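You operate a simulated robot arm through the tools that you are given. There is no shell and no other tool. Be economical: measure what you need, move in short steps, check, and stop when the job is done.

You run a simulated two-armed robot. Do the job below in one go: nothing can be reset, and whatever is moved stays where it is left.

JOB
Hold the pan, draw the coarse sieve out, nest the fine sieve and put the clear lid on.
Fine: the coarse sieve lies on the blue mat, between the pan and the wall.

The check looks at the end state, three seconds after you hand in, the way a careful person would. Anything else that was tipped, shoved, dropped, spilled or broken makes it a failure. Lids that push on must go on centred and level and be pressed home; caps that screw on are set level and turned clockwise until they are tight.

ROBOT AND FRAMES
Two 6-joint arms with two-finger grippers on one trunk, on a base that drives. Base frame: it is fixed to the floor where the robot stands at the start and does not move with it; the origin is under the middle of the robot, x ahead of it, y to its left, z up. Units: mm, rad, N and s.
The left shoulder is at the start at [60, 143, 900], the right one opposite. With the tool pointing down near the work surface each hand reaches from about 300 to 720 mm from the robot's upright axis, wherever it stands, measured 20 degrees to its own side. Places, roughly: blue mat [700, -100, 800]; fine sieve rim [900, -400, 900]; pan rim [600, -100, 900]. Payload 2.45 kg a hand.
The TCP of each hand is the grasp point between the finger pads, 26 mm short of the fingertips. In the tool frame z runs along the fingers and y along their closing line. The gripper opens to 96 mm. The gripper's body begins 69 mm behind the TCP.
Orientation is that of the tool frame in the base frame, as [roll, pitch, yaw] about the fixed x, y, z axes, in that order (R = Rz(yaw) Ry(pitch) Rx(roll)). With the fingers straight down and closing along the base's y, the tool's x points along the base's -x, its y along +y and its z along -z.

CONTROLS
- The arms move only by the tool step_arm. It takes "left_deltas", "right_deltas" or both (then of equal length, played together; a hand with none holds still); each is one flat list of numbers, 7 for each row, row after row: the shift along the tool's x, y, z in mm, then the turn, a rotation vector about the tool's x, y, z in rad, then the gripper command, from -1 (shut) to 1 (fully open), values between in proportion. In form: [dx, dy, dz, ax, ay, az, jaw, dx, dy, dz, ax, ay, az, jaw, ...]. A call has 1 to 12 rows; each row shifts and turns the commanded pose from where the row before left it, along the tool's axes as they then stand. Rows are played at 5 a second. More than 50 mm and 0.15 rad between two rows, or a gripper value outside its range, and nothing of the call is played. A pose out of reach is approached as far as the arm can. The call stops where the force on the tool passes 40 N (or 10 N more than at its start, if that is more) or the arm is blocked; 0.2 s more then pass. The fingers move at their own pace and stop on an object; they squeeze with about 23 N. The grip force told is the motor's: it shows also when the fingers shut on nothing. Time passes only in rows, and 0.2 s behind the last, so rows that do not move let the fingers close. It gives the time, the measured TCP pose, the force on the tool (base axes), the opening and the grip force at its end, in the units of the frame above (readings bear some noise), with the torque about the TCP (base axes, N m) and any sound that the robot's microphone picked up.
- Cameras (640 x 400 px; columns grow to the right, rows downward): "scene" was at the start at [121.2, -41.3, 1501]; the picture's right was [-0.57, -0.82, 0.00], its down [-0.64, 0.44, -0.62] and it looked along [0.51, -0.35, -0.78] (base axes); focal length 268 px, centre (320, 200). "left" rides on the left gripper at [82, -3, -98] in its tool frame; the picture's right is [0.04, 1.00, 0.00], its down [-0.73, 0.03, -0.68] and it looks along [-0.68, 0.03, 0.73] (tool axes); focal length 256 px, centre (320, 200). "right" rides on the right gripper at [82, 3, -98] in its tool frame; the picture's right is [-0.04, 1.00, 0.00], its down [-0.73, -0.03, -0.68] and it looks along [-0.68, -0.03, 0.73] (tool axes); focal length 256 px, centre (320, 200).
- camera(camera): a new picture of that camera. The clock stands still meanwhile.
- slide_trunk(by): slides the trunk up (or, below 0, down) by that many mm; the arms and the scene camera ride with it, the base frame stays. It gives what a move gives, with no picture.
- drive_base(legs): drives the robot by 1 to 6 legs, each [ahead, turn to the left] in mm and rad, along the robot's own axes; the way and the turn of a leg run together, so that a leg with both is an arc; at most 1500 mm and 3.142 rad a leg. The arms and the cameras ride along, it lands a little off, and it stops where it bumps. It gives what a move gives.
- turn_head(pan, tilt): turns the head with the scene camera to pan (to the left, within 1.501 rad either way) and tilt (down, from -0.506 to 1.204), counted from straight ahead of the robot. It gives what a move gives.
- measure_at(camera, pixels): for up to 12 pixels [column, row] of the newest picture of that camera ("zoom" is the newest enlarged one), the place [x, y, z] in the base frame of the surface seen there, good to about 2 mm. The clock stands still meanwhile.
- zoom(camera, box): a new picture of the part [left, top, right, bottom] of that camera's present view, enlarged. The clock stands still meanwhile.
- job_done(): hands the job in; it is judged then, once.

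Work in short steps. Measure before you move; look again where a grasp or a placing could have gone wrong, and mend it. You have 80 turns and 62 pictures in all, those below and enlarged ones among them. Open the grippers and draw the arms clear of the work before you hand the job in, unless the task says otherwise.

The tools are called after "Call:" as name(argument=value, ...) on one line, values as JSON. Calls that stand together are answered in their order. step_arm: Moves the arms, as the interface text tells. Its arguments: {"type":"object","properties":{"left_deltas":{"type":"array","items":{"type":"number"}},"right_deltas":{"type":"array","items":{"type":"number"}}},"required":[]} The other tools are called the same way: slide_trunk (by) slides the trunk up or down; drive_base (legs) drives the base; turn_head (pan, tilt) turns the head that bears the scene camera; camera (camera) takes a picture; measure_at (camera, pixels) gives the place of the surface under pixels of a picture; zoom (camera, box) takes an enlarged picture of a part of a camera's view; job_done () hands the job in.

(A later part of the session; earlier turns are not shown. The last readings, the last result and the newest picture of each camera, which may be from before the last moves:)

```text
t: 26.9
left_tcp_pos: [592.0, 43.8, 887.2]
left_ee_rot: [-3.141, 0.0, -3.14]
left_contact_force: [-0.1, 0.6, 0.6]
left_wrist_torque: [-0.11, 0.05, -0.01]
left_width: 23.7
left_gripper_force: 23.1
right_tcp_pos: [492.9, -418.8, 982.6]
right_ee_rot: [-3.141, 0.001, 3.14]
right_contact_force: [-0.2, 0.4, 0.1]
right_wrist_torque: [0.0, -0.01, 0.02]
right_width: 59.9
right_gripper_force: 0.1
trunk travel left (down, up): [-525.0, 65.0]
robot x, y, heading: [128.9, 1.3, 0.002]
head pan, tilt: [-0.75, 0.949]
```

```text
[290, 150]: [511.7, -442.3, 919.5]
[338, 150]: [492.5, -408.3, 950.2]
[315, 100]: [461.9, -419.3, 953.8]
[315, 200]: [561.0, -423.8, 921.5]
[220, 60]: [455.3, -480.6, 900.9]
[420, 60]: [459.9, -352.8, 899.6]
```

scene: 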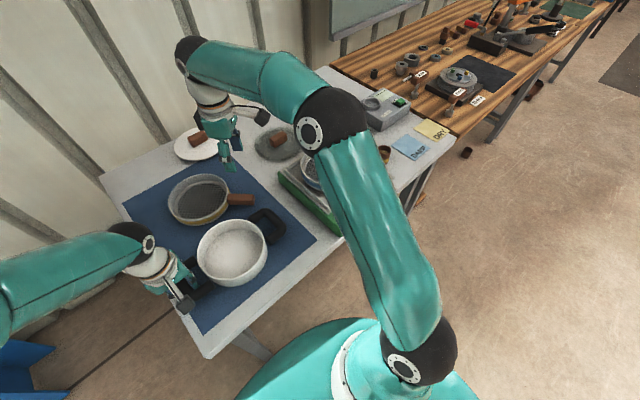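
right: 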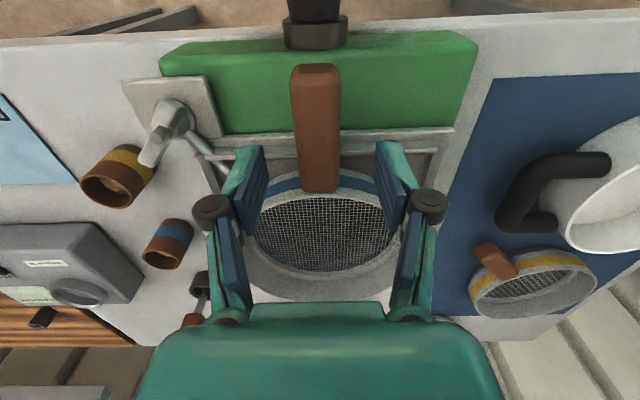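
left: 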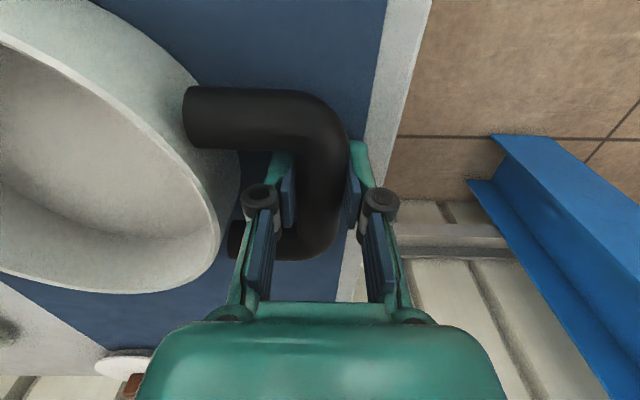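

Tray wall top is ~920 at x≥508, so I grip at x≈489, z≈946 (fingertips ~920). Down and close.

Call:
step_arm(right_deltas=[4, 0, 18, 0, 0, 0, 0.25, 0, 0, 18, 0, 0, 0, 0.25, 0, 0, 0, 0, 0, 0, 0.0, 0, 0, 0, 0, 0, 0, -0.3, 0, 0, 0, 0, 0, 0, -1, 0, 0, 0, 0, 0, 0, -1, 0, 0, 0, 0, 0, 0, -1])

Call:
camera(camera="right")

```text
t: 28.5
left_tcp_pos: [593.9, 44.8, 886.1]
left_ee_rot: [-3.14, 0.001, -3.14]
left_contact_force: [-0.4, -0.7, -0.5]
left_wrist_torque: [-0.01, -0.03, -0.05]
left_width: 23.1
left_gripper_force: 22.6
right_tcp_pos: [489.1, -420.7, 946.4]
right_ee_rot: [3.141, -0.002, -3.141]
right_contact_force: [-0.2, -1.3, 0.4]
right_wrist_torque: [0.03, 0.05, 0.02]
right_width: 24.7
right_gripper_force: 22.7
trunk travel left (down, up): [-525.0, 65.0]
robot x, y, heading: [132.5, 2.8, 0.007]
head pan, tilt: [-0.75, 0.949]
```

```text
32 pictures are left
```

right: 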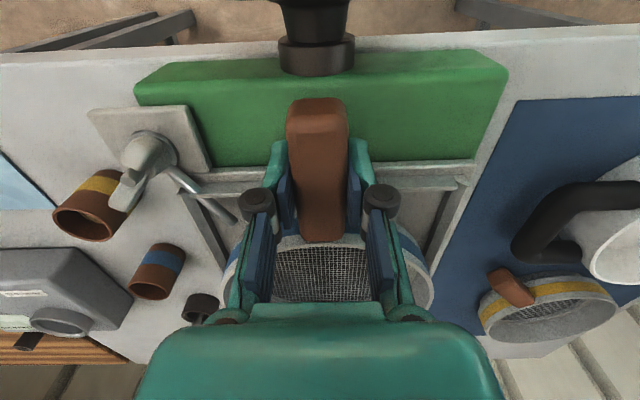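

Gripped at 24.7 mm. I lift gently by 12 mm first, watching the force.

Call:
step_arm(right_deltas=[0, 0, -4, 0, 0, 0, -1, 0, 0, -4, 0, 0, 0, -1, 0, 0, -4, 0, 0, 0, -1, 0, 0, 0, 0, 0, 0, -1])

Call:
step_arm(right_deltas=[0, 0, -10, 0, 0, 0, -1, 0, 0, -15, 0, 0, 0, -1, 0, 0, -20, 0, 0, 0, -1, 0, 0, -20, 0, 0, 0, -1, 0, 0, -15, 0, 0, 0, -1])

Call:
camera(camera="right")

```text
t: 29.5
left_tcp_pos: [592.1, 44.1, 886.5]
left_ee_rot: [-3.141, 0.001, -3.138]
left_contact_force: [0.0, 1.0, 0.8]
left_wrist_torque: [0.0, 0.0, -0.02]
left_width: 23.6
left_gripper_force: 23.2
right_tcp_pos: [489.0, -420.9, 958.2]
right_ee_rot: [3.141, -0.001, -3.141]
right_contact_force: [0.6, 0.6, -1.2]
right_wrist_torque: [0.0, 0.18, -0.03]
right_width: 25.1
right_gripper_force: 23.5
trunk travel left (down, up): [-525.0, 65.0]
robot x, y, heading: [131.0, -1.4, 0.002]
head pan, tilt: [-0.75, 0.949]
```

```text
t: 30.7
left_tcp_pos: [592.4, 43.9, 887.2]
left_ee_rot: [3.14, 0.0, -3.14]
left_contact_force: [-0.9, 0.9, 0.4]
left_wrist_torque: [-0.08, 0.03, -0.04]
left_width: 23.4
left_gripper_force: 23.0
right_tcp_pos: [490.2, -420.9, 1039.3]
right_ee_rot: [-3.14, 0.001, 3.141]
right_contact_force: [0.0, 0.2, -1.9]
right_wrist_torque: [-0.02, 0.2, -0.02]
right_width: 25.1
right_gripper_force: 22.6
trunk travel left (down, up): [-525.0, 65.0]
robot x, y, heading: [128.1, -3.5, 0.002]
head pan, tilt: [-0.75, 0.949]
```

```text
31 pictures are left
```

right: 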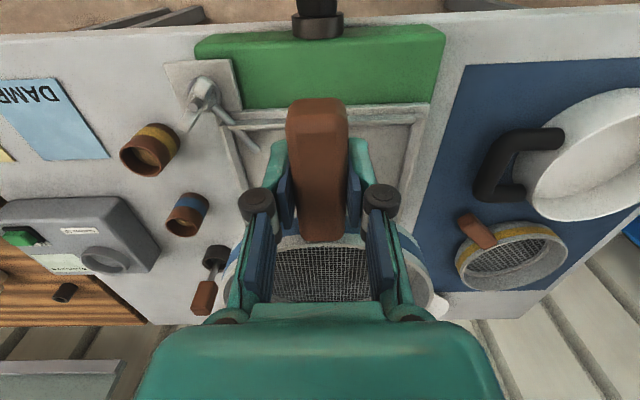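

Clean lift. I carry it to +y, stopping at y≈−115 above the pan to measure alignment.

Call:
step_arm(right_deltas=[0, 25, 0, 0, 0, 0, -1, 0, 43, 0, 0, 0, 0, -1, 0, 43, 0, 0, 0, 0, -1, 0, 43, 0, 0, 0, 0, -1, 0, 43, 0, 0, 0, 0, -1, 0, 43, 0, 0, 0, 0, -1, 0, 40, 0, 0, 0, 0, -1, 0, 25, 0, 0, 0, 0, -1, 0, 0, 0, 0, 0, 0, -1])

Call:
turn_head(pan=0, tilt=1.1)

Call:
zoom(camera="scene", box=[270, 120, 430, 240])

Call:
camera(camera="left")

```text
t: 32.7
left_tcp_pos: [592.7, 44.7, 886.3]
left_ee_rot: [-3.141, -0.001, -3.14]
left_contact_force: [-0.4, -0.9, -0.3]
left_wrist_torque: [0.0, 0.03, -0.01]
left_width: 23.3
left_gripper_force: 22.6
right_tcp_pos: [487.3, -113.2, 1038.0]
right_ee_rot: [3.141, -0.001, -3.141]
right_contact_force: [0.2, -0.5, -2.7]
right_wrist_torque: [0.03, 0.2, 0.01]
right_width: 25.0
right_gripper_force: 23.4
trunk travel left (down, up): [-525.0, 65.0]
robot x, y, heading: [128.8, -0.7, -0.002]
head pan, tilt: [-0.75, 0.949]
```

```text
t: 33.8
left_tcp_pos: [591.1, 44.4, 887.0]
left_ee_rot: [-3.141, 0.002, -3.14]
left_contact_force: [-0.4, -0.1, -0.5]
left_wrist_torque: [0.0, 0.02, 0.01]
left_width: 23.3
left_gripper_force: 22.8
right_tcp_pos: [487.9, -112.7, 1037.9]
right_ee_rot: [3.141, -0.002, 3.141]
right_contact_force: [0.4, -0.3, -1.9]
right_wrist_torque: [0.02, 0.21, -0.04]
right_width: 25.1
right_gripper_force: 23.5
trunk travel left (down, up): [-525.0, 65.0]
robot x, y, heading: [131.3, 0.3, 0.0]
head pan, tilt: [0.0, 1.1]
```

```text
3.33 times, centred on (350, 180) of scene
```

zoom: 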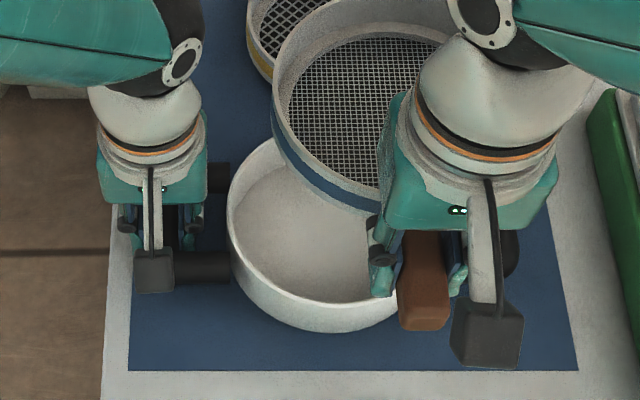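

```text
29 pictures are left
```

left: 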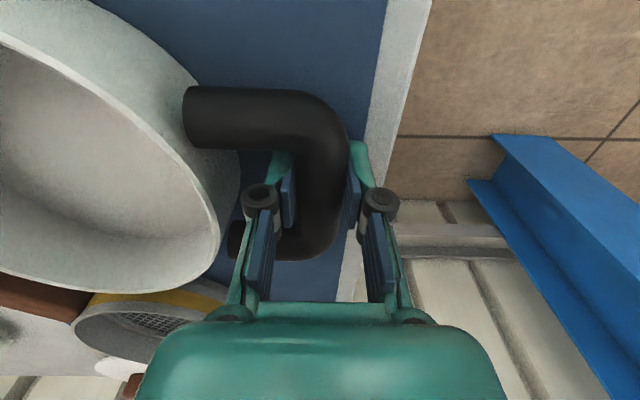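

I measure sieve rim/mesh edge points and pan rim points in the enlargement to compute centres.

Call:
measure_at(camera="zoom", pixels=[[274, 95], [279, 60], [296, 25], [284, 125], [310, 160], [340, 182], [231, 195], [230, 215], [250, 265], [280, 290], [320, 304], [360, 304]])

Call:
measure_at(camera="zoom", pixels=[[292, 110], [300, 70], [330, 40], [380, 28], [425, 35], [340, 175], [310, 150], [425, 240], [425, 300], [402, 300], [448, 300], [425, 320]])

Call:
measure_at(camera="left", pixels=[[215, 225], [200, 190], [170, 150], [120, 100], [60, 60], [20, 38], [205, 260], [170, 284], [120, 293], [60, 285], [20, 275]])

```text
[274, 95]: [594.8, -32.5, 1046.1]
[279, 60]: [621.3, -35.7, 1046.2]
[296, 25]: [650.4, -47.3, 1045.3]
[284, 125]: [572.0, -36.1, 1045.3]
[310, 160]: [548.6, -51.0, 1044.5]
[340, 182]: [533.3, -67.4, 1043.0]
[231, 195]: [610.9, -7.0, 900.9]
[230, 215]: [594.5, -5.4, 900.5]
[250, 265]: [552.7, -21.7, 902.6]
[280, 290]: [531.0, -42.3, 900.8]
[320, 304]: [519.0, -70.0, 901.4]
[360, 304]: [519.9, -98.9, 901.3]
```

```text
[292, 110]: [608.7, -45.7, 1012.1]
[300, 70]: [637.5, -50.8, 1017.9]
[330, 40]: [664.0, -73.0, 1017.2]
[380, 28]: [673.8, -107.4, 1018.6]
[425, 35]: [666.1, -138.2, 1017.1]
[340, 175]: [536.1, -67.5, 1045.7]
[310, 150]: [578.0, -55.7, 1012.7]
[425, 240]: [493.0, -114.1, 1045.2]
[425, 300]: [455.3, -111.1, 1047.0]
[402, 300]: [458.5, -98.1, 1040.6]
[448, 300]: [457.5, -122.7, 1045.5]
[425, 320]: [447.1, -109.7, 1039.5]
```

```text
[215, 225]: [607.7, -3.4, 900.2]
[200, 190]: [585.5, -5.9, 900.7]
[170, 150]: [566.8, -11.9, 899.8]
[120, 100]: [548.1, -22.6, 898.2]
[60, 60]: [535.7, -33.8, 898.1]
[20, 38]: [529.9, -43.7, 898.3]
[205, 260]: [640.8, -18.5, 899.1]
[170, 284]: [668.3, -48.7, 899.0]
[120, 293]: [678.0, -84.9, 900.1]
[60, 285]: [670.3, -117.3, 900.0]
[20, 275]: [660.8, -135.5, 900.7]
```

Pan centre ≈(598,−84), sieve centre ≈(600.5,−112): needs −2.5 in x and +28 in y. The left gripper body would nearly touch the sieve, so I open the left hand a bit, lean it 0.3 rad outward about the bar, and regrip.

Call:
step_arm(left_deltas=[0, 0, 0, 0, 0, 0, -0.167, 0, 0, 0, 0, 0, 0, -0.167, 0, 0, 0, 0.1, 0, 0, -0.167, 0, 0, 0, 0.1, 0, 0, -0.167, 0, 0, 0, 0.1, 0, 0, -0.167, 0, 0, 0, 0, 0, 0, -0.167])

Call:
camera(camera="left")

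```text
t: 35.2
left_tcp_pos: [593.4, 44.9, 885.9]
left_ee_rot: [-2.84, 0.0, -3.139]
left_contact_force: [-1.1, 0.0, 0.0]
left_wrist_torque: [0.0, 0.0, 0.01]
left_width: 39.5
left_gripper_force: 0.0
right_tcp_pos: [486.4, -114.2, 1038.4]
right_ee_rot: [-3.141, -0.003, 3.141]
right_contact_force: [0.8, 0.3, -2.2]
right_wrist_torque: [0.0, 0.23, -0.01]
right_width: 24.9
right_gripper_force: 23.1
trunk travel left (down, up): [-525.0, 65.0]
robot x, y, heading: [130.4, -1.0, 0.003]
head pan, tilt: [0.0, 1.1]
```

```text
28 pictures are left
```

left: 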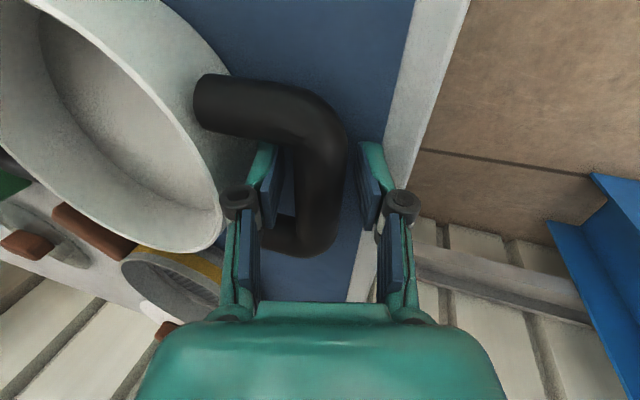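

The hand leans outward and straddles the bar. I close it, and move the sieve over the pan.

Call:
step_arm(left_deltas=[0, 0, 0, 0, 0, 0, -1, 0, 0, 0, 0, 0, 0, -1, 0, 0, 0, 0, 0, 0, -1, 0, 0, 0, 0, 0, 0, -1], right_deltas=[2, 10, 0, 0, 0, 0, -1, 0, 10, 0, 0, 0, 0, -1, 0, 9, 0, 0, 0, 0, -1, 0, 0, 0, 0, 0, 0, -1])

Call:
step_arm(right_deltas=[0, 0, 20, 0, 0, 0, -1, 0, 0, 20, 0, 0, 0, -1, 0, 0, 20, 0, 0, 0, -1, 0, 0, 20, 0, 0, 0, -1, 0, 0, 10, 0, 0, 0, -1, 0, 0, 0, 0, 0, 0, -1])

Call:
zoom(camera="scene", box=[290, 140, 410, 240])

Call:
camera(camera="left")

```text
t: 36.2
left_tcp_pos: [592.9, 45.4, 884.8]
left_ee_rot: [-2.841, -0.001, -3.14]
left_contact_force: [0.1, -0.4, 2.2]
left_wrist_torque: [0.04, -0.06, 0.01]
left_width: 23.0
left_gripper_force: 23.3
right_tcp_pos: [487.9, -86.6, 1038.9]
right_ee_rot: [3.141, -0.002, -3.141]
right_contact_force: [0.1, -0.2, -1.3]
right_wrist_torque: [-0.01, 0.21, 0.01]
right_width: 24.9
right_gripper_force: 23.1
trunk travel left (down, up): [-525.0, 65.0]
robot x, y, heading: [131.3, -1.5, 0.004]
head pan, tilt: [0.0, 1.1]
```

```text
t: 37.6
left_tcp_pos: [593.1, 44.5, 883.7]
left_ee_rot: [-2.842, 0.0, -3.14]
left_contact_force: [0.0, -0.1, 3.7]
left_wrist_torque: [0.01, 0.04, 0.0]
left_width: 23.1
left_gripper_force: 23.1
right_tcp_pos: [487.3, -84.4, 947.4]
right_ee_rot: [3.141, -0.001, -3.141]
right_contact_force: [-0.2, 0.1, -1.7]
right_wrist_torque: [0.0, 0.17, 0.01]
right_width: 25.0
right_gripper_force: 23.3
trunk travel left (down, up): [-525.0, 65.0]
robot x, y, heading: [131.2, -2.7, 0.006]
head pan, tilt: [0.0, 1.1]
```

```text
4.00 times, centred on (350, 190) of scene
```

zoom: 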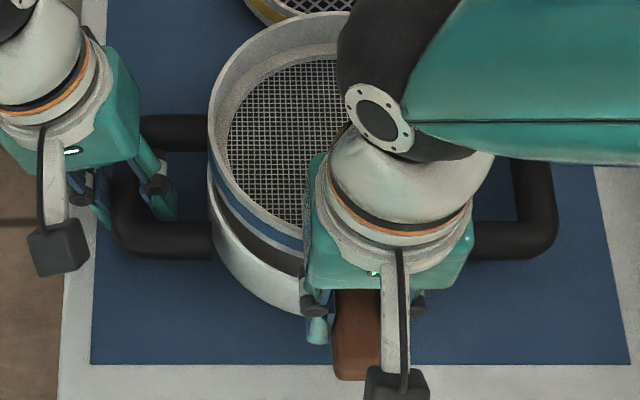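

```text
26 pictures are left
```

left: 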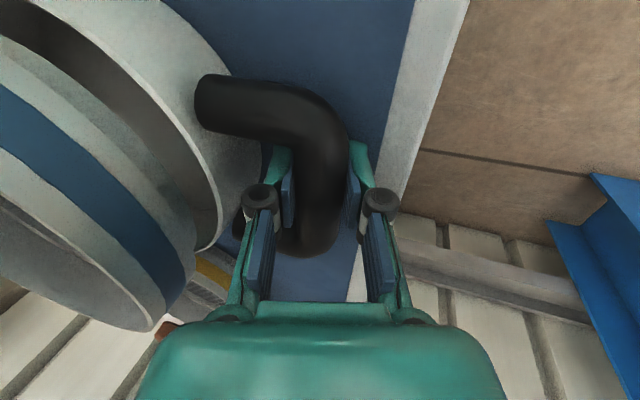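

I measure rim points of both on these pictures.

Call:
measure_at(camera="zoom", pixels=[[208, 130], [209, 105], [216, 165], [230, 65], [250, 205], [270, 30], [280, 226], [320, 14], [205, 205], [225, 270], [250, 292], [290, 312]])

Call:
measure_at(camera="left", pixels=[[160, 320], [145, 300], [110, 255], [60, 205], [10, 165], [218, 220], [200, 180], [170, 130], [120, 75], [210, 243], [90, 313], [40, 290]])

```text
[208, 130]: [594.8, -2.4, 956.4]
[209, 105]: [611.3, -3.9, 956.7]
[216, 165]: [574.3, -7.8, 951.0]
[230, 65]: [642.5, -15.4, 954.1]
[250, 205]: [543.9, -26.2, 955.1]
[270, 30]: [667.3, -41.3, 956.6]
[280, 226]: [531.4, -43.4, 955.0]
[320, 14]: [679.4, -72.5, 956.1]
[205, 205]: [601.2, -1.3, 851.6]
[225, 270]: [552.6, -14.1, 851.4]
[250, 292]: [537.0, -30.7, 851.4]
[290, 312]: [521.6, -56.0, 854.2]
```

```text
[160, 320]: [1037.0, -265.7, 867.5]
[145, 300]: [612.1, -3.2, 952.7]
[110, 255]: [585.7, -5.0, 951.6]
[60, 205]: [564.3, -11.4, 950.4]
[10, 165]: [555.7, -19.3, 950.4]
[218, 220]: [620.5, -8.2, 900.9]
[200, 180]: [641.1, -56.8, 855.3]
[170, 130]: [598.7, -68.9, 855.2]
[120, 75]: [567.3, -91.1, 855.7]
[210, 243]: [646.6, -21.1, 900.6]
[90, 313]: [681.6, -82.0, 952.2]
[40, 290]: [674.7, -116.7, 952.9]
```

Sieve centre ≈(600.5,−82.5) vs pan (598,−84); I correct by (−2.5,−1.5) and lower to z≈939.

Call:
step_arm(right_deltas=[2.5, -1.5, 0, 0, 0, 0, -1, 0, 0, 4, 0, 0, 0, -1, 0, 0, 4, 0, 0, 0, -1, 0, 0, 0, 0, 0, 0, -1])

Call:
step_arm(right_deltas=[0, 0, 2, 0, 0, 0, -1, 0, 0, 2, 0, 0, 0, -1, 0, 0, 0, 0, 0, 0, -1])

Call:
step_arm(right_deltas=[0, 0, 2, 0, 0, 0, -1, 0, 0, 0, 0, 0, 0, -1])

```text
t: 38.6
left_tcp_pos: [593.6, 45.6, 884.2]
left_ee_rot: [-2.841, 0.0, -3.139]
left_contact_force: [1.4, -0.1, 3.6]
left_wrist_torque: [0.0, -0.02, 0.03]
left_width: 23.3
left_gripper_force: 22.7
right_tcp_pos: [484.2, -86.9, 940.4]
right_ee_rot: [3.14, -0.001, 3.141]
right_contact_force: [-0.3, -0.2, -1.9]
right_wrist_torque: [0.0, 0.18, -0.01]
right_width: 24.7
right_gripper_force: 22.8
trunk travel left (down, up): [-525.0, 65.0]
robot x, y, heading: [129.7, 3.4, 0.0]
head pan, tilt: [0.0, 1.1]
```

```text
t: 39.4
left_tcp_pos: [593.6, 45.5, 884.5]
left_ee_rot: [-2.84, -0.001, -3.14]
left_contact_force: [0.7, -1.1, 3.7]
left_wrist_torque: [-0.01, -0.03, 0.04]
left_width: 23.4
left_gripper_force: 23.2
right_tcp_pos: [485.5, -87.6, 936.3]
right_ee_rot: [3.141, -0.001, 3.14]
right_contact_force: [0.6, 0.4, -1.6]
right_wrist_torque: [0.03, 0.19, 0.0]
right_width: 25.0
right_gripper_force: 23.1
trunk travel left (down, up): [-525.0, 65.0]
robot x, y, heading: [129.4, 0.2, 0.0]
head pan, tilt: [0.0, 1.1]
```

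```text
t: 40.0
left_tcp_pos: [593.2, 46.5, 884.1]
left_ee_rot: [-2.841, 0.0, -3.14]
left_contact_force: [0.6, -0.5, 2.5]
left_wrist_torque: [0.0, -0.01, -0.02]
left_width: 23.4
left_gripper_force: 22.6
right_tcp_pos: [484.4, -88.0, 934.1]
right_ee_rot: [-3.14, -0.001, -3.141]
right_contact_force: [-0.2, 0.5, -1.4]
right_wrist_torque: [0.01, 0.16, -0.03]
right_width: 25.0
right_gripper_force: 23.2
trunk travel left (down, up): [-525.0, 65.0]
robot x, y, heading: [129.5, 1.4, 0.002]
head pan, tilt: [0.0, 1.1]
```

No contact so far; I keep lowering in 2 mm steps.

Call:
step_arm(right_deltas=[0, 0, 2, 0, 0, 0, -1, 0, 0, 0, 0, 0, 0, -1])

Call:
step_arm(right_deltas=[0, 0, 2, 0, 0, 0, -1, 0, 0, 0, 0, 0, 0, -1])

Call:
step_arm(right_deltas=[0, 0, 2, 0, 0, 0, -1, 0, 0, 0, 0, 0, 0, -1])

Call:
zoom(camera="scene", box=[290, 140, 410, 240])

```text
t: 40.6
left_tcp_pos: [592.5, 44.4, 884.3]
left_ee_rot: [-2.842, -0.001, -3.139]
left_contact_force: [-0.6, 0.2, 3.3]
left_wrist_torque: [0.01, 0.0, 0.01]
left_width: 23.4
left_gripper_force: 23.1
right_tcp_pos: [484.5, -87.6, 933.1]
right_ee_rot: [-3.142, 0.0, 3.141]
right_contact_force: [-1.0, 0.5, -2.7]
right_wrist_torque: [-0.03, 0.18, -0.02]
right_width: 24.9
right_gripper_force: 23.0
trunk travel left (down, up): [-525.0, 65.0]
robot x, y, heading: [127.5, -1.6, 0.004]
head pan, tilt: [0.0, 1.1]
```

```text
t: 41.2
left_tcp_pos: [592.6, 44.1, 885.4]
left_ee_rot: [-2.842, -0.001, -3.14]
left_contact_force: [0.8, 0.3, 3.1]
left_wrist_torque: [0.0, -0.03, 0.0]
left_width: 23.3
left_gripper_force: 23.3
right_tcp_pos: [483.8, -87.2, 929.1]
right_ee_rot: [-3.141, -0.001, 3.14]
right_contact_force: [0.9, 0.0, -1.7]
right_wrist_torque: [0.03, 0.15, -0.01]
right_width: 25.1
right_gripper_force: 23.2
trunk travel left (down, up): [-525.0, 65.0]
robot x, y, heading: [128.3, -3.1, -0.0]
head pan, tilt: [0.0, 1.1]
```

```text
t: 41.8
left_tcp_pos: [592.7, 45.2, 884.4]
left_ee_rot: [-2.841, 0.0, -3.14]
left_contact_force: [0.0, 0.2, 2.9]
left_wrist_torque: [0.0, 0.0, 0.01]
left_width: 23.4
left_gripper_force: 22.9
right_tcp_pos: [484.5, -86.6, 929.0]
right_ee_rot: [-3.141, -0.002, -3.141]
right_contact_force: [-0.9, 1.4, -2.2]
right_wrist_torque: [0.01, 0.19, -0.02]
right_width: 24.9
right_gripper_force: 22.9
trunk travel left (down, up): [-525.0, 65.0]
robot x, y, heading: [131.9, -0.3, 0.004]
head pan, tilt: [0.0, 1.1]
```

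```text
4.00 times, centred on (350, 190) of scene
```

zoom: 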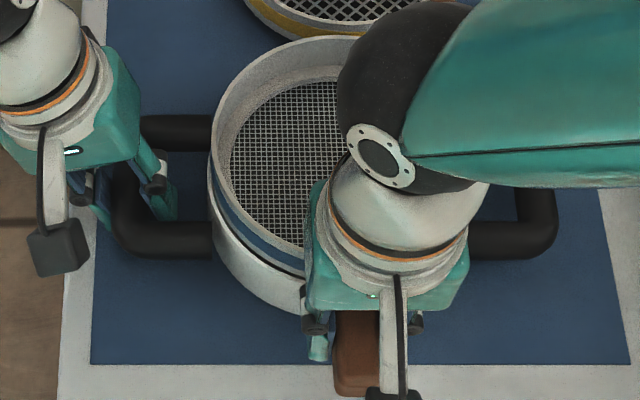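

The sieve is entering the pan without resistance; dark gap under the band is closing. Continue.

Call:
step_arm(right_deltas=[0, 0, 2, 0, 0, 0, -1, 0, 0, 0, 0, 0, 0, -1])

Call:
step_arm(right_deltas=[0, 0, 2, 0, 0, 0, -1, 0, 0, 0, 0, 0, 0, -1])

Call:
step_arm(right_deltas=[0, 0, 1.5, 0, 0, 0, -1, 0, 0, 0, 0, 0, 0, -1])

Call:
zoom(camera="scene", box=[290, 140, 410, 240])

```text
t: 42.4
left_tcp_pos: [593.6, 46.5, 885.7]
left_ee_rot: [-2.841, -0.001, -3.138]
left_contact_force: [1.1, -1.1, -0.2]
left_wrist_torque: [0.01, 0.0, 0.0]
left_width: 23.6
left_gripper_force: 23.2
right_tcp_pos: [483.8, -87.6, 926.0]
right_ee_rot: [-3.141, 0.0, -3.141]
right_contact_force: [-1.8, 0.5, 3.9]
right_wrist_torque: [0.01, -0.04, 0.07]
right_width: 25.0
right_gripper_force: 23.2
trunk travel left (down, up): [-525.0, 65.0]
robot x, y, heading: [131.2, -1.6, 0.002]
head pan, tilt: [0.0, 1.1]
```

```text
t: 43.0
left_tcp_pos: [592.4, 44.1, 885.4]
left_ee_rot: [-2.841, 0.002, -3.139]
left_contact_force: [3.5, -0.1, 0.1]
left_wrist_torque: [-0.02, -0.69, 0.21]
left_width: 23.0
left_gripper_force: 22.6
right_tcp_pos: [484.6, -87.8, 924.8]
right_ee_rot: [-3.141, 0.002, 3.142]
right_contact_force: [-4.0, 0.1, 21.4]
right_wrist_torque: [0.01, -0.01, 0.04]
right_width: 25.2
right_gripper_force: 22.7
trunk travel left (down, up): [-525.0, 65.0]
robot x, y, heading: [127.2, -3.9, 0.002]
head pan, tilt: [0.0, 1.1]
```

```text
t: 43.6
left_tcp_pos: [591.6, 44.9, 886.0]
left_ee_rot: [-2.843, 0.0, -3.139]
left_contact_force: [2.1, 0.2, 0.0]
left_wrist_torque: [-0.05, -0.49, 0.18]
left_width: 23.3
left_gripper_force: 22.6
right_tcp_pos: [486.1, -87.9, 924.7]
right_ee_rot: [3.141, 0.003, 3.14]
right_contact_force: [-1.1, 0.0, 20.5]
right_wrist_torque: [0.0, -0.11, 0.1]
right_width: 25.3
right_gripper_force: 23.4
trunk travel left (down, up): [-525.0, 65.0]
robot x, y, heading: [132.3, -0.6, 0.002]
head pan, tilt: [0.0, 1.1]
```

```text
4.00 times, centred on (350, 190) of scene
```

zoom: 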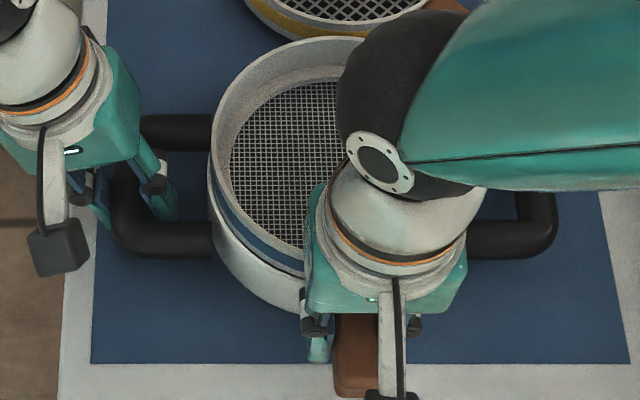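

Firm contact at TCP 924.7, as expected for a seated sieve. I measure the rim level around (should be ~932) before releasing.

Call:
measure_at(camera="zoom", pixels=[[211, 145], [217, 180], [240, 218], [275, 243], [230, 90], [265, 58], [310, 40], [325, 38], [280, 150], [280, 110], [250, 145], [320, 100]])

Call:
step_arm(right_deltas=[0, 0, -2, 0, 0, 0, -1, 0, 0, 0, 0, 0, 0, 0.25, 0, 0, 0, 0, 0, 0, 0.25, 0, 0, -10, 0, 0, 0, 0.25, 0, 0, -30, 0, 0, 0, 0.25, 0, 0, -40, 0, 0, 0, 0.25, 0, 0, -50, 0, 0, 0, 0.25, 0, -50, 0, 0, 0, 0, 0.25, 0, -50, 0, 0, 0, 0, 0.25, 0, -50, 0, 0, 0, 0, 0.25])

Call:
camera(camera="scene")

Call:
zoom(camera="scene", box=[290, 130, 450, 250])

```text
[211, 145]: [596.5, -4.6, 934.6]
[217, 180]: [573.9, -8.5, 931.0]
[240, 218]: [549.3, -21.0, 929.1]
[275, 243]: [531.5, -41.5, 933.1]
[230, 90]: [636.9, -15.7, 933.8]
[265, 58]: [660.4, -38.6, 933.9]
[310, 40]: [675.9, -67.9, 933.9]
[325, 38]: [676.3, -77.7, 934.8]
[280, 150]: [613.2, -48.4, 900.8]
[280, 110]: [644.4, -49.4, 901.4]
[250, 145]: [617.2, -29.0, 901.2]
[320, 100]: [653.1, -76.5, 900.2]
```

```text
t: 45.8
left_tcp_pos: [591.3, 44.7, 885.0]
left_ee_rot: [-2.841, 0.001, -3.139]
left_contact_force: [-1.0, -2.2, 0.3]
left_wrist_torque: [0.02, 0.38, 0.01]
left_width: 23.4
left_gripper_force: 23.2
right_tcp_pos: [483.9, -238.5, 1057.8]
right_ee_rot: [3.141, 0.0, -3.14]
right_contact_force: [-0.2, -0.1, -0.4]
right_wrist_torque: [-0.01, -0.01, 0.02]
right_width: 60.1
right_gripper_force: 0.1
trunk travel left (down, up): [-525.0, 65.0]
robot x, y, heading: [129.0, 2.6, -0.001]
head pan, tilt: [0.0, 1.1]
```

```text
23 pictures are left
```

scene: 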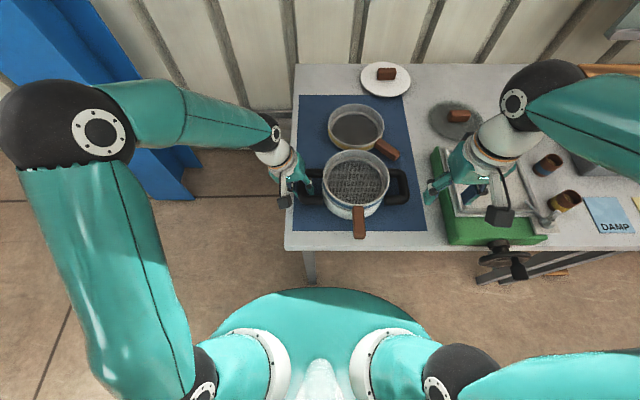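

```text
3.33 times, centred on (370, 190) of scene
```

zoom: 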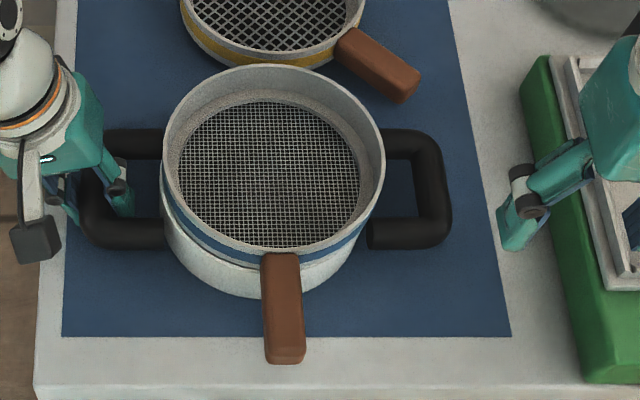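

Released; the sieve looks nested. I measure its full rim, and the lid's knob and disc.

Call:
measure_at(camera="zoom", pixels=[[162, 150], [384, 150], [270, 68], [225, 240], [330, 235], [200, 85], [345, 88], [172, 195], [378, 190], [230, 257], [320, 262], [284, 340]])

Call:
zoom(camera="scene", box=[410, 80, 530, 170])

Call:
measure_at(camera="scene", pixels=[[458, 115], [450, 115], [467, 116], [458, 111], [458, 120], [432, 120], [455, 103], [440, 132], [458, 137], [470, 105], [435, 110]])

```text
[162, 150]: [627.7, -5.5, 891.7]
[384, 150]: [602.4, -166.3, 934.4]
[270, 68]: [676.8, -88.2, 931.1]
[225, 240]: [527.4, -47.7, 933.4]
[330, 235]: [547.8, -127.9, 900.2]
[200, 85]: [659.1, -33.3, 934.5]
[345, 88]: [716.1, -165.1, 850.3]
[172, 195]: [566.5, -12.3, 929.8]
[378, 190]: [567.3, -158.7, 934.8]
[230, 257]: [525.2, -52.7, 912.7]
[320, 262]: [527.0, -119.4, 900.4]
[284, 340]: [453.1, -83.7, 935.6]
```

```text
4.44 times, centred on (470, 125) of scene
```

zoom: 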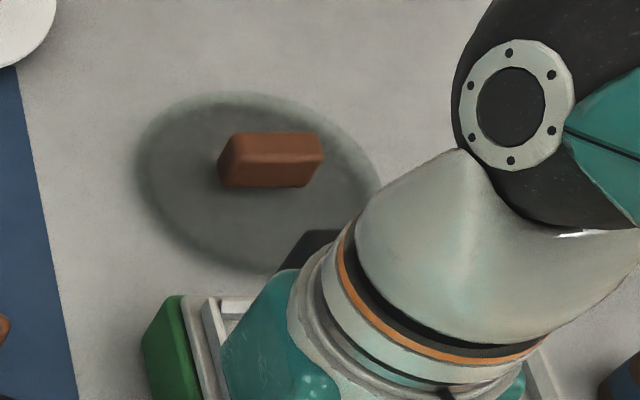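

```text
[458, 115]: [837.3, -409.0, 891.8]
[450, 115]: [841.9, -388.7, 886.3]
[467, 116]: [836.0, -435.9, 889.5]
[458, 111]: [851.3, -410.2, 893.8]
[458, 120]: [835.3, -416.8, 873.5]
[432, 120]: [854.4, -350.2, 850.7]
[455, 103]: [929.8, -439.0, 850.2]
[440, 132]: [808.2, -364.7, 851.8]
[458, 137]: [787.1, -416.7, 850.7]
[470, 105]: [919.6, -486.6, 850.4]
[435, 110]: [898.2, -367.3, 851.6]
```

Sieve sits level (rim z≈934). The lid knob is at ≈(840,−411), 48 mm along y, top z≈893. It's just out of straight-down reach, so I'll use a forward-tilted tool; first I move the right hand to (700,−400) and tilt 0.5 rad.

Call:
step_arm(right_deltas=[-36, -28, 0, 0, 0, 0, 0.7, -36, -28, 0, 0, 0, 0, 0.7, -36, -28, 0, 0, 0, 0, 0.7, -36, -28, 0, 0, 0, 0, 0.7, -36, -28, 0, 0, 0, 0, 0.7, -36, -28, 0, 0, 0, 0, 0.7, 0, 0, 0, 0, -0.125, 0, 0.7, 0, 0, 0, 0, -0.125, 0, 0.7, 0, 0, 0, 0, -0.125, 0, 0.7, 0, 0, 0, 0, -0.125, 0, 0.7])

Call:
camera(camera="right")

```text
t: 48.0
left_tcp_pos: [593.6, 46.8, 884.1]
left_ee_rot: [-2.841, 0.001, -3.14]
left_contact_force: [-0.4, 1.0, 0.6]
left_wrist_torque: [-0.04, -0.22, -0.04]
left_width: 22.9
left_gripper_force: 23.1
right_tcp_pos: [701.2, -405.1, 1055.0]
right_ee_rot: [-3.141, 0.499, 3.141]
right_contact_force: [-0.6, -0.7, 0.5]
right_wrist_torque: [-0.03, 0.02, -0.01]
right_width: 81.6
right_gripper_force: 0.0
trunk travel left (down, up): [-525.0, 65.0]
robot x, y, heading: [128.0, -0.7, 0.008]
head pan, tilt: [0.0, 1.1]
```

```text
20 pictures are left
```

right: 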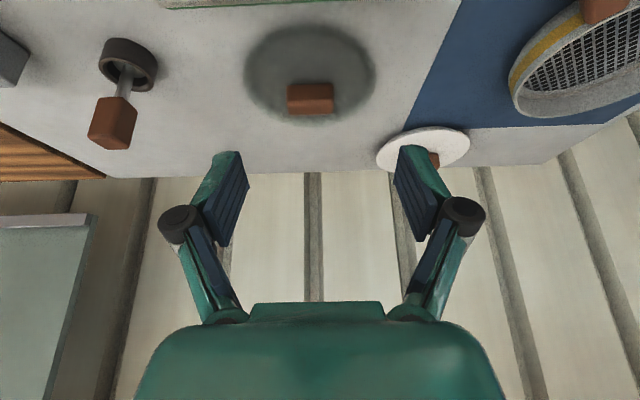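

Call:
zoom(camera="right", box=[230, 20, 390, 140])

Call:
measure_at(camera="right", pixels=[[290, 92], [331, 92], [310, 86], [310, 97], [310, 110], [289, 108], [332, 108], [310, 116], [270, 90], [350, 90], [310, 40]])

```text
3.33 times, centred on (310, 80) of right
```

zoom: 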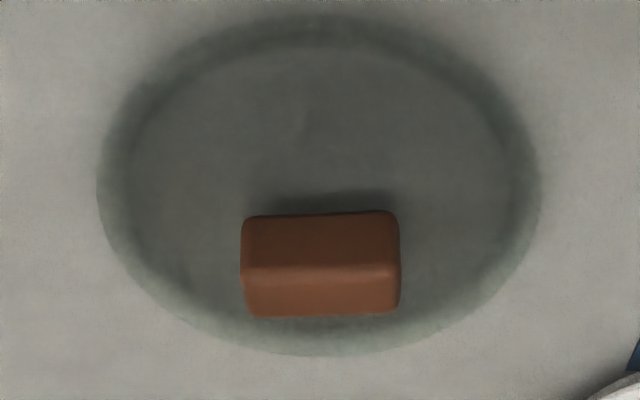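

```text
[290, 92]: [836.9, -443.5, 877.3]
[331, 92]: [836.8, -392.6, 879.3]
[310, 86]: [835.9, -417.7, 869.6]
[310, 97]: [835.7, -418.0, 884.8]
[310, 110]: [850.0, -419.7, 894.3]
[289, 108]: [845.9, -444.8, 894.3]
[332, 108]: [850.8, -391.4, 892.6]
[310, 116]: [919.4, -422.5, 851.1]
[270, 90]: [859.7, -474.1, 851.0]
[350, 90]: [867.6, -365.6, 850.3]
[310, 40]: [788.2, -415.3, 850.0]
```

Knob: x 836–862, y −445…−391, z 868–894; lid disc top ~868. I move with the tilted tool to (841,−418,920), straddling above the knob, and check that the pose is reached.

Call:
step_arm(right_deltas=[-14.5, -3.25, 46.4, 0, 0, 0, 0.7, -14.5, -3.25, 46.4, 0, 0, 0, 0.7, -14.5, -3.25, 46.4, 0, 0, 0, 0.7, -14.5, -3.25, 46.4, 0, 0, 0, 0.7, 0, 0, 0, 0, 0, 0, 0.7])

Call:
camera(camera="right")

```text
t: 49.2
left_tcp_pos: [593.3, 45.6, 885.4]
left_ee_rot: [-2.842, -0.001, -3.141]
left_contact_force: [-1.5, 0.6, 1.3]
left_wrist_torque: [-0.17, -0.16, 0.02]
left_width: 23.5
left_gripper_force: 23.0
right_tcp_pos: [841.2, -419.2, 917.4]
right_ee_rot: [-3.14, 0.499, 3.142]
right_contact_force: [0.4, -0.6, -0.2]
right_wrist_torque: [0.02, 0.01, -0.02]
right_width: 81.5
right_gripper_force: 0.0
trunk travel left (down, up): [-525.0, 65.0]
robot x, y, heading: [126.6, -0.6, 0.001]
head pan, tilt: [0.0, 1.1]
```

```text
18 pictures are left
```

right: 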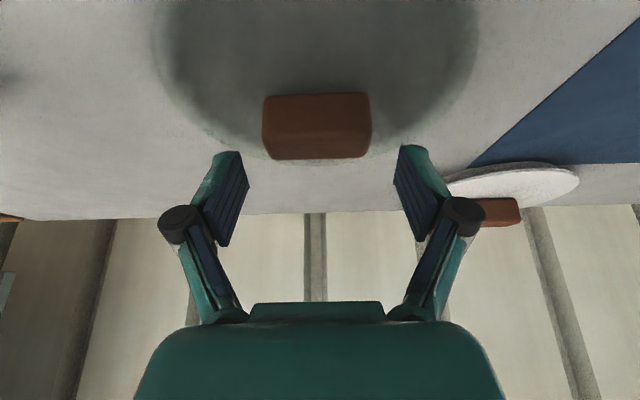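

Reached. I recheck the knob's place with this closer view.

Call:
measure_at(camera="right", pixels=[[268, 115], [366, 115], [318, 98], [318, 125], [318, 145], [318, 155], [268, 150], [366, 150], [230, 155], [412, 150]])

```text
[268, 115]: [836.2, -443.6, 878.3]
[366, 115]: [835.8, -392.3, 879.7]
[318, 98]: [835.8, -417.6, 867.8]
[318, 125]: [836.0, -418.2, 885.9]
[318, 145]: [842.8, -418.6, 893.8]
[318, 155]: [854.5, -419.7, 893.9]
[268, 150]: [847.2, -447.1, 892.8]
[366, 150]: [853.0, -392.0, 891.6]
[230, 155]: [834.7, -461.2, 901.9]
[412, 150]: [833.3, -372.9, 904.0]
```

Consistent (centre (848,−419)). I lower 17 mm to z≈900 and close.

Call:
step_arm(right_deltas=[4, 0, 7.5, 0, 0, 0, 0.7, 4, 0, 7.5, 0, 0, 0, 0.7, 0, 0, 0, 0, 0, 0, 0.4, 0, 0, 0, 0, 0, 0, 0.2, 0, 0, 0, 0, 0, 0, -1, 0, 0, 0, 0, 0, 0, -1, 0, 0, 0, 0, 0, 0, -1])

Call:
camera(camera="right")

```text
t: 50.8
left_tcp_pos: [593.3, 46.0, 884.2]
left_ee_rot: [-2.841, 0.001, -3.141]
left_contact_force: [0.6, 0.7, 0.2]
left_wrist_torque: [-0.02, -0.01, 0.03]
left_width: 23.5
left_gripper_force: 22.5
right_tcp_pos: [842.2, -418.2, 900.6]
right_ee_rot: [3.141, 0.499, 3.141]
right_contact_force: [0.1, -0.8, 1.4]
right_wrist_torque: [-0.02, -0.04, -0.03]
right_width: 59.5
right_gripper_force: 22.9
trunk travel left (down, up): [-525.0, 65.0]
robot x, y, heading: [128.0, 2.2, 0.005]
head pan, tilt: [0.0, 1.1]
```

```text
17 pictures are left
```

right: 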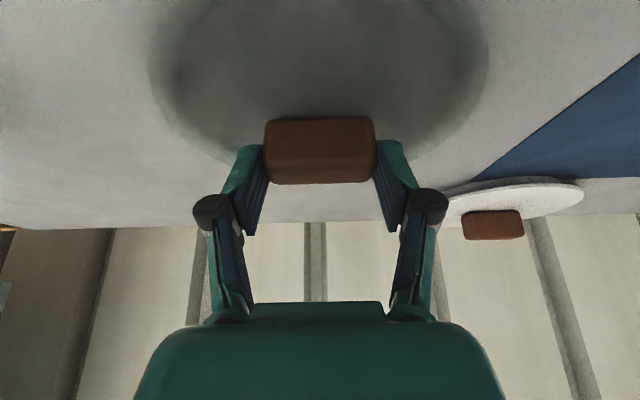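

Gripped at ~59 mm. I lift 15 mm straight up and check.

Call:
step_arm(right_deltas=[-2.4, 0, -4.4, 0, 0, 0, -1, -2.4, 0, -4.4, 0, 0, 0, -1, -2.4, 0, -4.4, 0, 0, 0, -1, 0, 0, 0, 0, 0, 0, -1])

Call:
camera(camera="right")

```text
t: 51.8
left_tcp_pos: [593.6, 44.7, 884.6]
left_ee_rot: [-2.842, 0.0, -3.14]
left_contact_force: [-1.0, 0.9, 1.2]
left_wrist_torque: [-0.03, -0.02, -0.01]
left_width: 23.4
left_gripper_force: 23.6
right_tcp_pos: [841.6, -418.4, 917.8]
right_ee_rot: [-3.141, 0.5, 3.14]
right_contact_force: [-0.7, -0.6, -1.4]
right_wrist_torque: [-0.01, 0.05, -0.02]
right_width: 59.6
right_gripper_force: 22.3
trunk travel left (down, up): [-525.0, 65.0]
robot x, y, heading: [128.2, 2.6, 0.003]
head pan, tilt: [0.0, 1.1]
```

```text
16 pictures are left
```

right: 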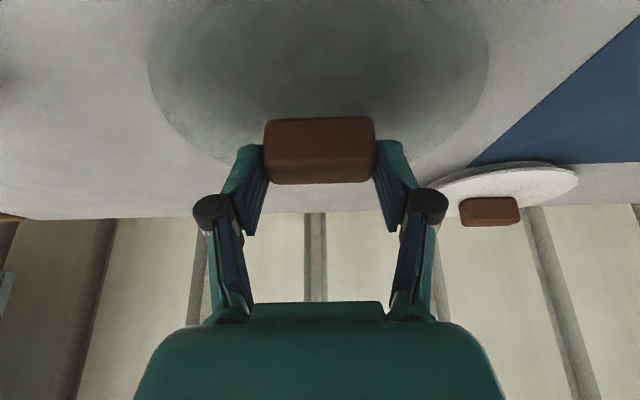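

The lid comes up level. I raise it to z≈1060 and carry it over the pan, stopping at TCP ≈(591,−110) first.

Call:
step_arm(right_deltas=[-22.7, 0, -41.6, 0, 0, 0, -1, -22.7, 0, -41.6, 0, 0, 0, -1, -22.7, 0, -41.6, 0, 0, 0, -1, 24.5, 34, -13.4, 0, 0, 0, -1, 24.5, 34, -13.4, 0, 0, 0, -1, 24.5, 34, -13.4, 0, 0, 0, -1, 24.5, 34, -13.4, 0, 0, 0, -1, 24.5, 34, -13.4, 0, 0, 0, -1, 24.5, 34, -13.4, 0, 0, 0, -1, 24.5, 34, -13.4, 0, 0, 0, -1, 24.5, 34, -13.4, 0, 0, 0, -1, 24.4, 36, -13, 0, 0, 0, -1])

Call:
camera(camera="scene")

Call:
camera(camera="left")

```text
t: 54.4
left_tcp_pos: [591.9, 44.7, 884.6]
left_ee_rot: [-2.842, 0.0, -3.139]
left_contact_force: [-1.1, 1.2, -0.1]
left_wrist_torque: [-0.26, 0.09, -0.2]
left_width: 23.6
left_gripper_force: 22.7
right_tcp_pos: [587.8, -107.3, 1061.9]
right_ee_rot: [3.141, 0.501, 3.141]
right_contact_force: [-0.4, -0.6, -1.1]
right_wrist_torque: [0.01, 0.06, 0.02]
right_width: 59.4
right_gripper_force: 22.7
trunk travel left (down, up): [-525.0, 65.0]
robot x, y, heading: [134.0, 2.5, 0.001]
head pan, tilt: [0.0, 1.1]
```

```text
15 pictures are left
```

scene: 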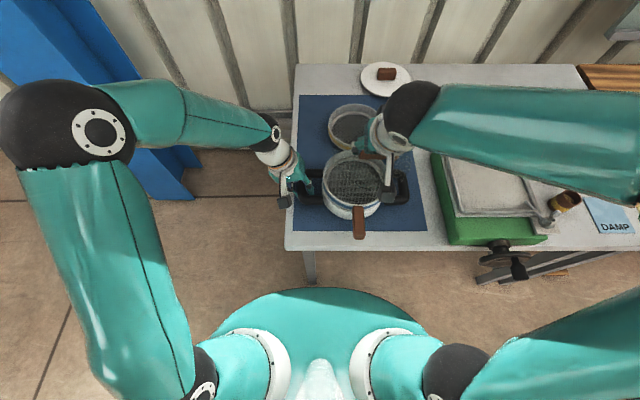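

```text
14 pictures are left
```

left: 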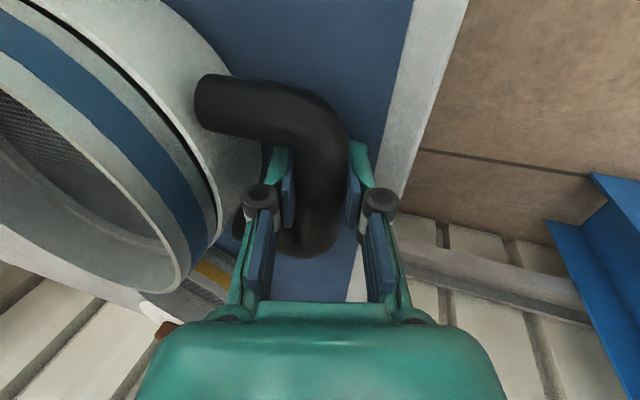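

The sieve is seated. I measure the sieve rim with the left camera and the pan rim below it, to fix the target centre.

Call:
measure_at(camera="left", pixels=[[185, 265], [175, 235], [150, 195], [110, 150], [60, 105], [10, 70], [150, 291], [100, 280], [50, 255], [10, 230], [216, 225], [190, 165]])

Call:
zoom(camera="scene", box=[290, 130, 430, 250])

Call:
measure_at(camera="zoom", pixels=[[150, 170], [155, 230], [190, 275], [240, 295], [170, 120], [410, 200], [395, 250], [350, 285], [290, 300]])

```text
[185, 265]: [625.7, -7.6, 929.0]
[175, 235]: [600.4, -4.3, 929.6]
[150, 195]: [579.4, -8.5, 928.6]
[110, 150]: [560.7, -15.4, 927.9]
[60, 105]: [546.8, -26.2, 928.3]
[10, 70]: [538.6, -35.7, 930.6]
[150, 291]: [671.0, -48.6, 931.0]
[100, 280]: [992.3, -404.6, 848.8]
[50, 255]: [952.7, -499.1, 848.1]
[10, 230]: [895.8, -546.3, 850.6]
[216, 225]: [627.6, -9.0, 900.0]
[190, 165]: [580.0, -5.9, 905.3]
```

```text
3.33 times, centred on (360, 190) of scene
```

zoom: 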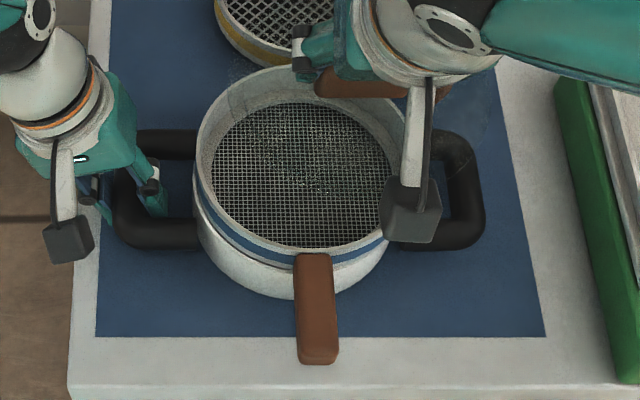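

```text
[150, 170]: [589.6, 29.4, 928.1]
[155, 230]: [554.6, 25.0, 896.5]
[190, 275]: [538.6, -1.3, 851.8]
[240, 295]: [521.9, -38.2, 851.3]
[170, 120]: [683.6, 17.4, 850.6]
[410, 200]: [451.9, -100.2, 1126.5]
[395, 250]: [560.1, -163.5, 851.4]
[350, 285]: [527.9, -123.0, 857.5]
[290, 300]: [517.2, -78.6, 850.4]
```

Sieve centre ≈(598.5,−85.5) by the cameras. I measure the knob in the same picture to relate it to the TCP.

Call:
measure_at(camera="zoom", pixels=[[317, 88], [325, 80], [325, 92], [345, 88], [370, 93], [390, 93], [440, 92], [448, 90], [330, 72], [340, 95]])

Call:
zoom(camera="scene", box=[340, 120, 460, 200])

```text
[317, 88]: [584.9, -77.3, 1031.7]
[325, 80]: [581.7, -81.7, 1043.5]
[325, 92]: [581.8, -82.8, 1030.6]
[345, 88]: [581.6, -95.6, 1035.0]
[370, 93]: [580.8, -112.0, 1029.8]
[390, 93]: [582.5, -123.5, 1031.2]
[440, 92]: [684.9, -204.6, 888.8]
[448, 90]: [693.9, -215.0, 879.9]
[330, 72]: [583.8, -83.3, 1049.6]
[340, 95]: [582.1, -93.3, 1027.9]
```

```text
5.00 times, centred on (400, 160) of scene
```

zoom: 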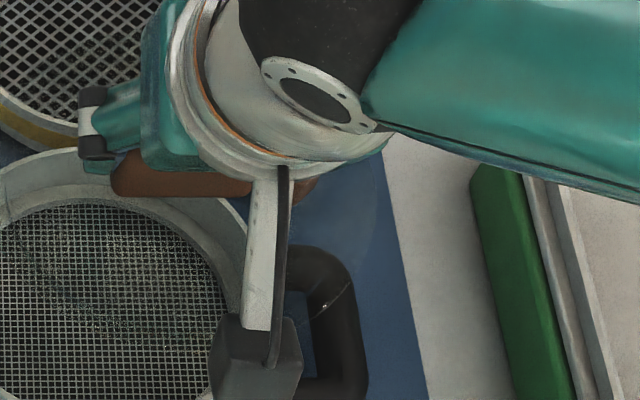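

Call:
measure_at(camera="zoom", pixels=[[112, 180], [114, 188], [310, 182], [306, 190], [313, 185], [125, 190], [225, 192]])

```text
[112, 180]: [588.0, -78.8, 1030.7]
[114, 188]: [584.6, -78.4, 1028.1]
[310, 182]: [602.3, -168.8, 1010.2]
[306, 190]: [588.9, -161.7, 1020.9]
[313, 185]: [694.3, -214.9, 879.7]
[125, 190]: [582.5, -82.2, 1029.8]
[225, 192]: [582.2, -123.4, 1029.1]
```

Knob near face at x≈582 matches the TCP offset (−6). I move to TCP (592,−86.5) and lower to ~15 mm above the rim, then look.

Call:
step_arm(right_deltas=[-1.8, 10, 1.0, 0, 0, 0, -1, -1.8, 10.8, 1.0, 0, 0, 0, -1, 9.9, 0, 18.1, 0, 0, 0, -1, 9.9, 0, 18.1, 0, 0, 0, -1, 9.9, 0, 18.1, 0, 0, 0, -1, 0, 0, 0, 0, 0, 0, -1])

Call:
zoom(camera="scene", box=[300, 130, 420, 230])

Call:
zoom(camera="left", box=[0, 0, 260, 330])

```text
t: 55.8
left_tcp_pos: [593.4, 44.8, 884.8]
left_ee_rot: [-2.841, 0.001, -3.141]
left_contact_force: [-0.6, 0.1, 0.2]
left_wrist_torque: [-0.03, -0.08, -0.01]
left_width: 23.2
left_gripper_force: 22.7
right_tcp_pos: [593.1, -89.0, 998.6]
right_ee_rot: [-3.141, 0.497, 3.141]
right_contact_force: [-0.3, -0.6, -1.9]
right_wrist_torque: [-0.02, 0.02, 0.0]
right_width: 59.5
right_gripper_force: 23.1
trunk travel left (down, up): [-525.0, 65.0]
robot x, y, heading: [131.3, 1.3, -0.001]
head pan, tilt: [0.0, 1.1]
```

```text
4.00 times, centred on (360, 180) of scene
```

zoom: 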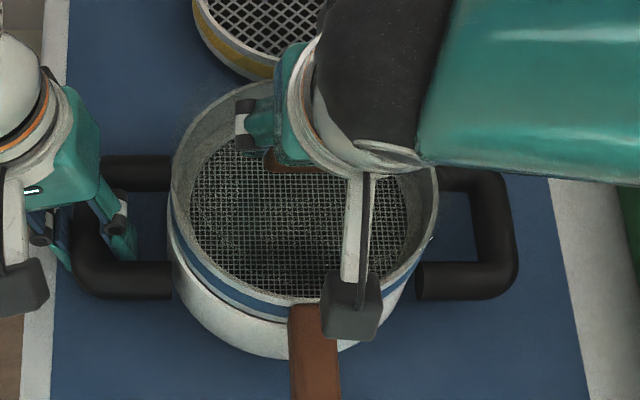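

```text
1.21 times, centred on (130, 165) of left
```

zoom: 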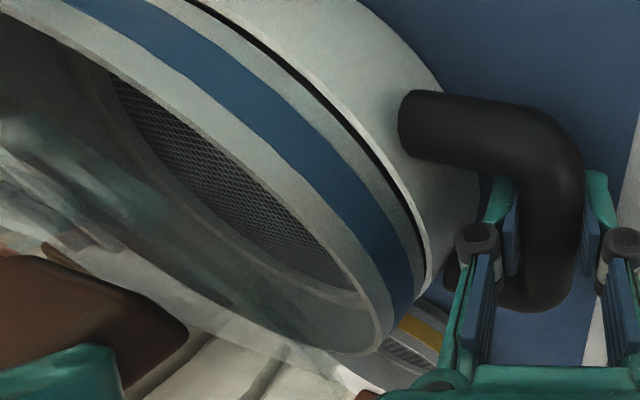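

The glass lid is faintly visible in the left view. I sample points along its apparent edge, and the rim for comparison.

Call:
measure_at(camera="zoom", pixels=[[330, 357], [300, 350], [250, 332], [200, 308], [375, 340], [385, 310], [340, 260], [280, 190], [200, 120], [120, 65], [60, 30], [345, 357]])

Call:
zoom(camera="left", box=[0, 200, 180, 320])

```text
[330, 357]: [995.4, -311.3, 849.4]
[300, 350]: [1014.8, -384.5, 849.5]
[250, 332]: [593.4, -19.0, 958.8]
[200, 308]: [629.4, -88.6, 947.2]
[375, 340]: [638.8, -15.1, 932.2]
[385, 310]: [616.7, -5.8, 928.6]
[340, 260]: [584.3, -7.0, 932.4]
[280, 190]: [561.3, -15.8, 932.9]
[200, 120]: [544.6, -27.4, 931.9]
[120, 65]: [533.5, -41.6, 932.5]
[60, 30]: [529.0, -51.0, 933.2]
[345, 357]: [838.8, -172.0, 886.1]
```

```text
3.33 times, centred on (90, 260) of left
```

zoom: 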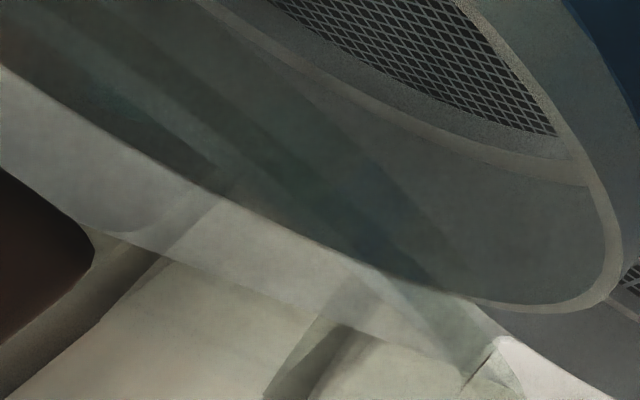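

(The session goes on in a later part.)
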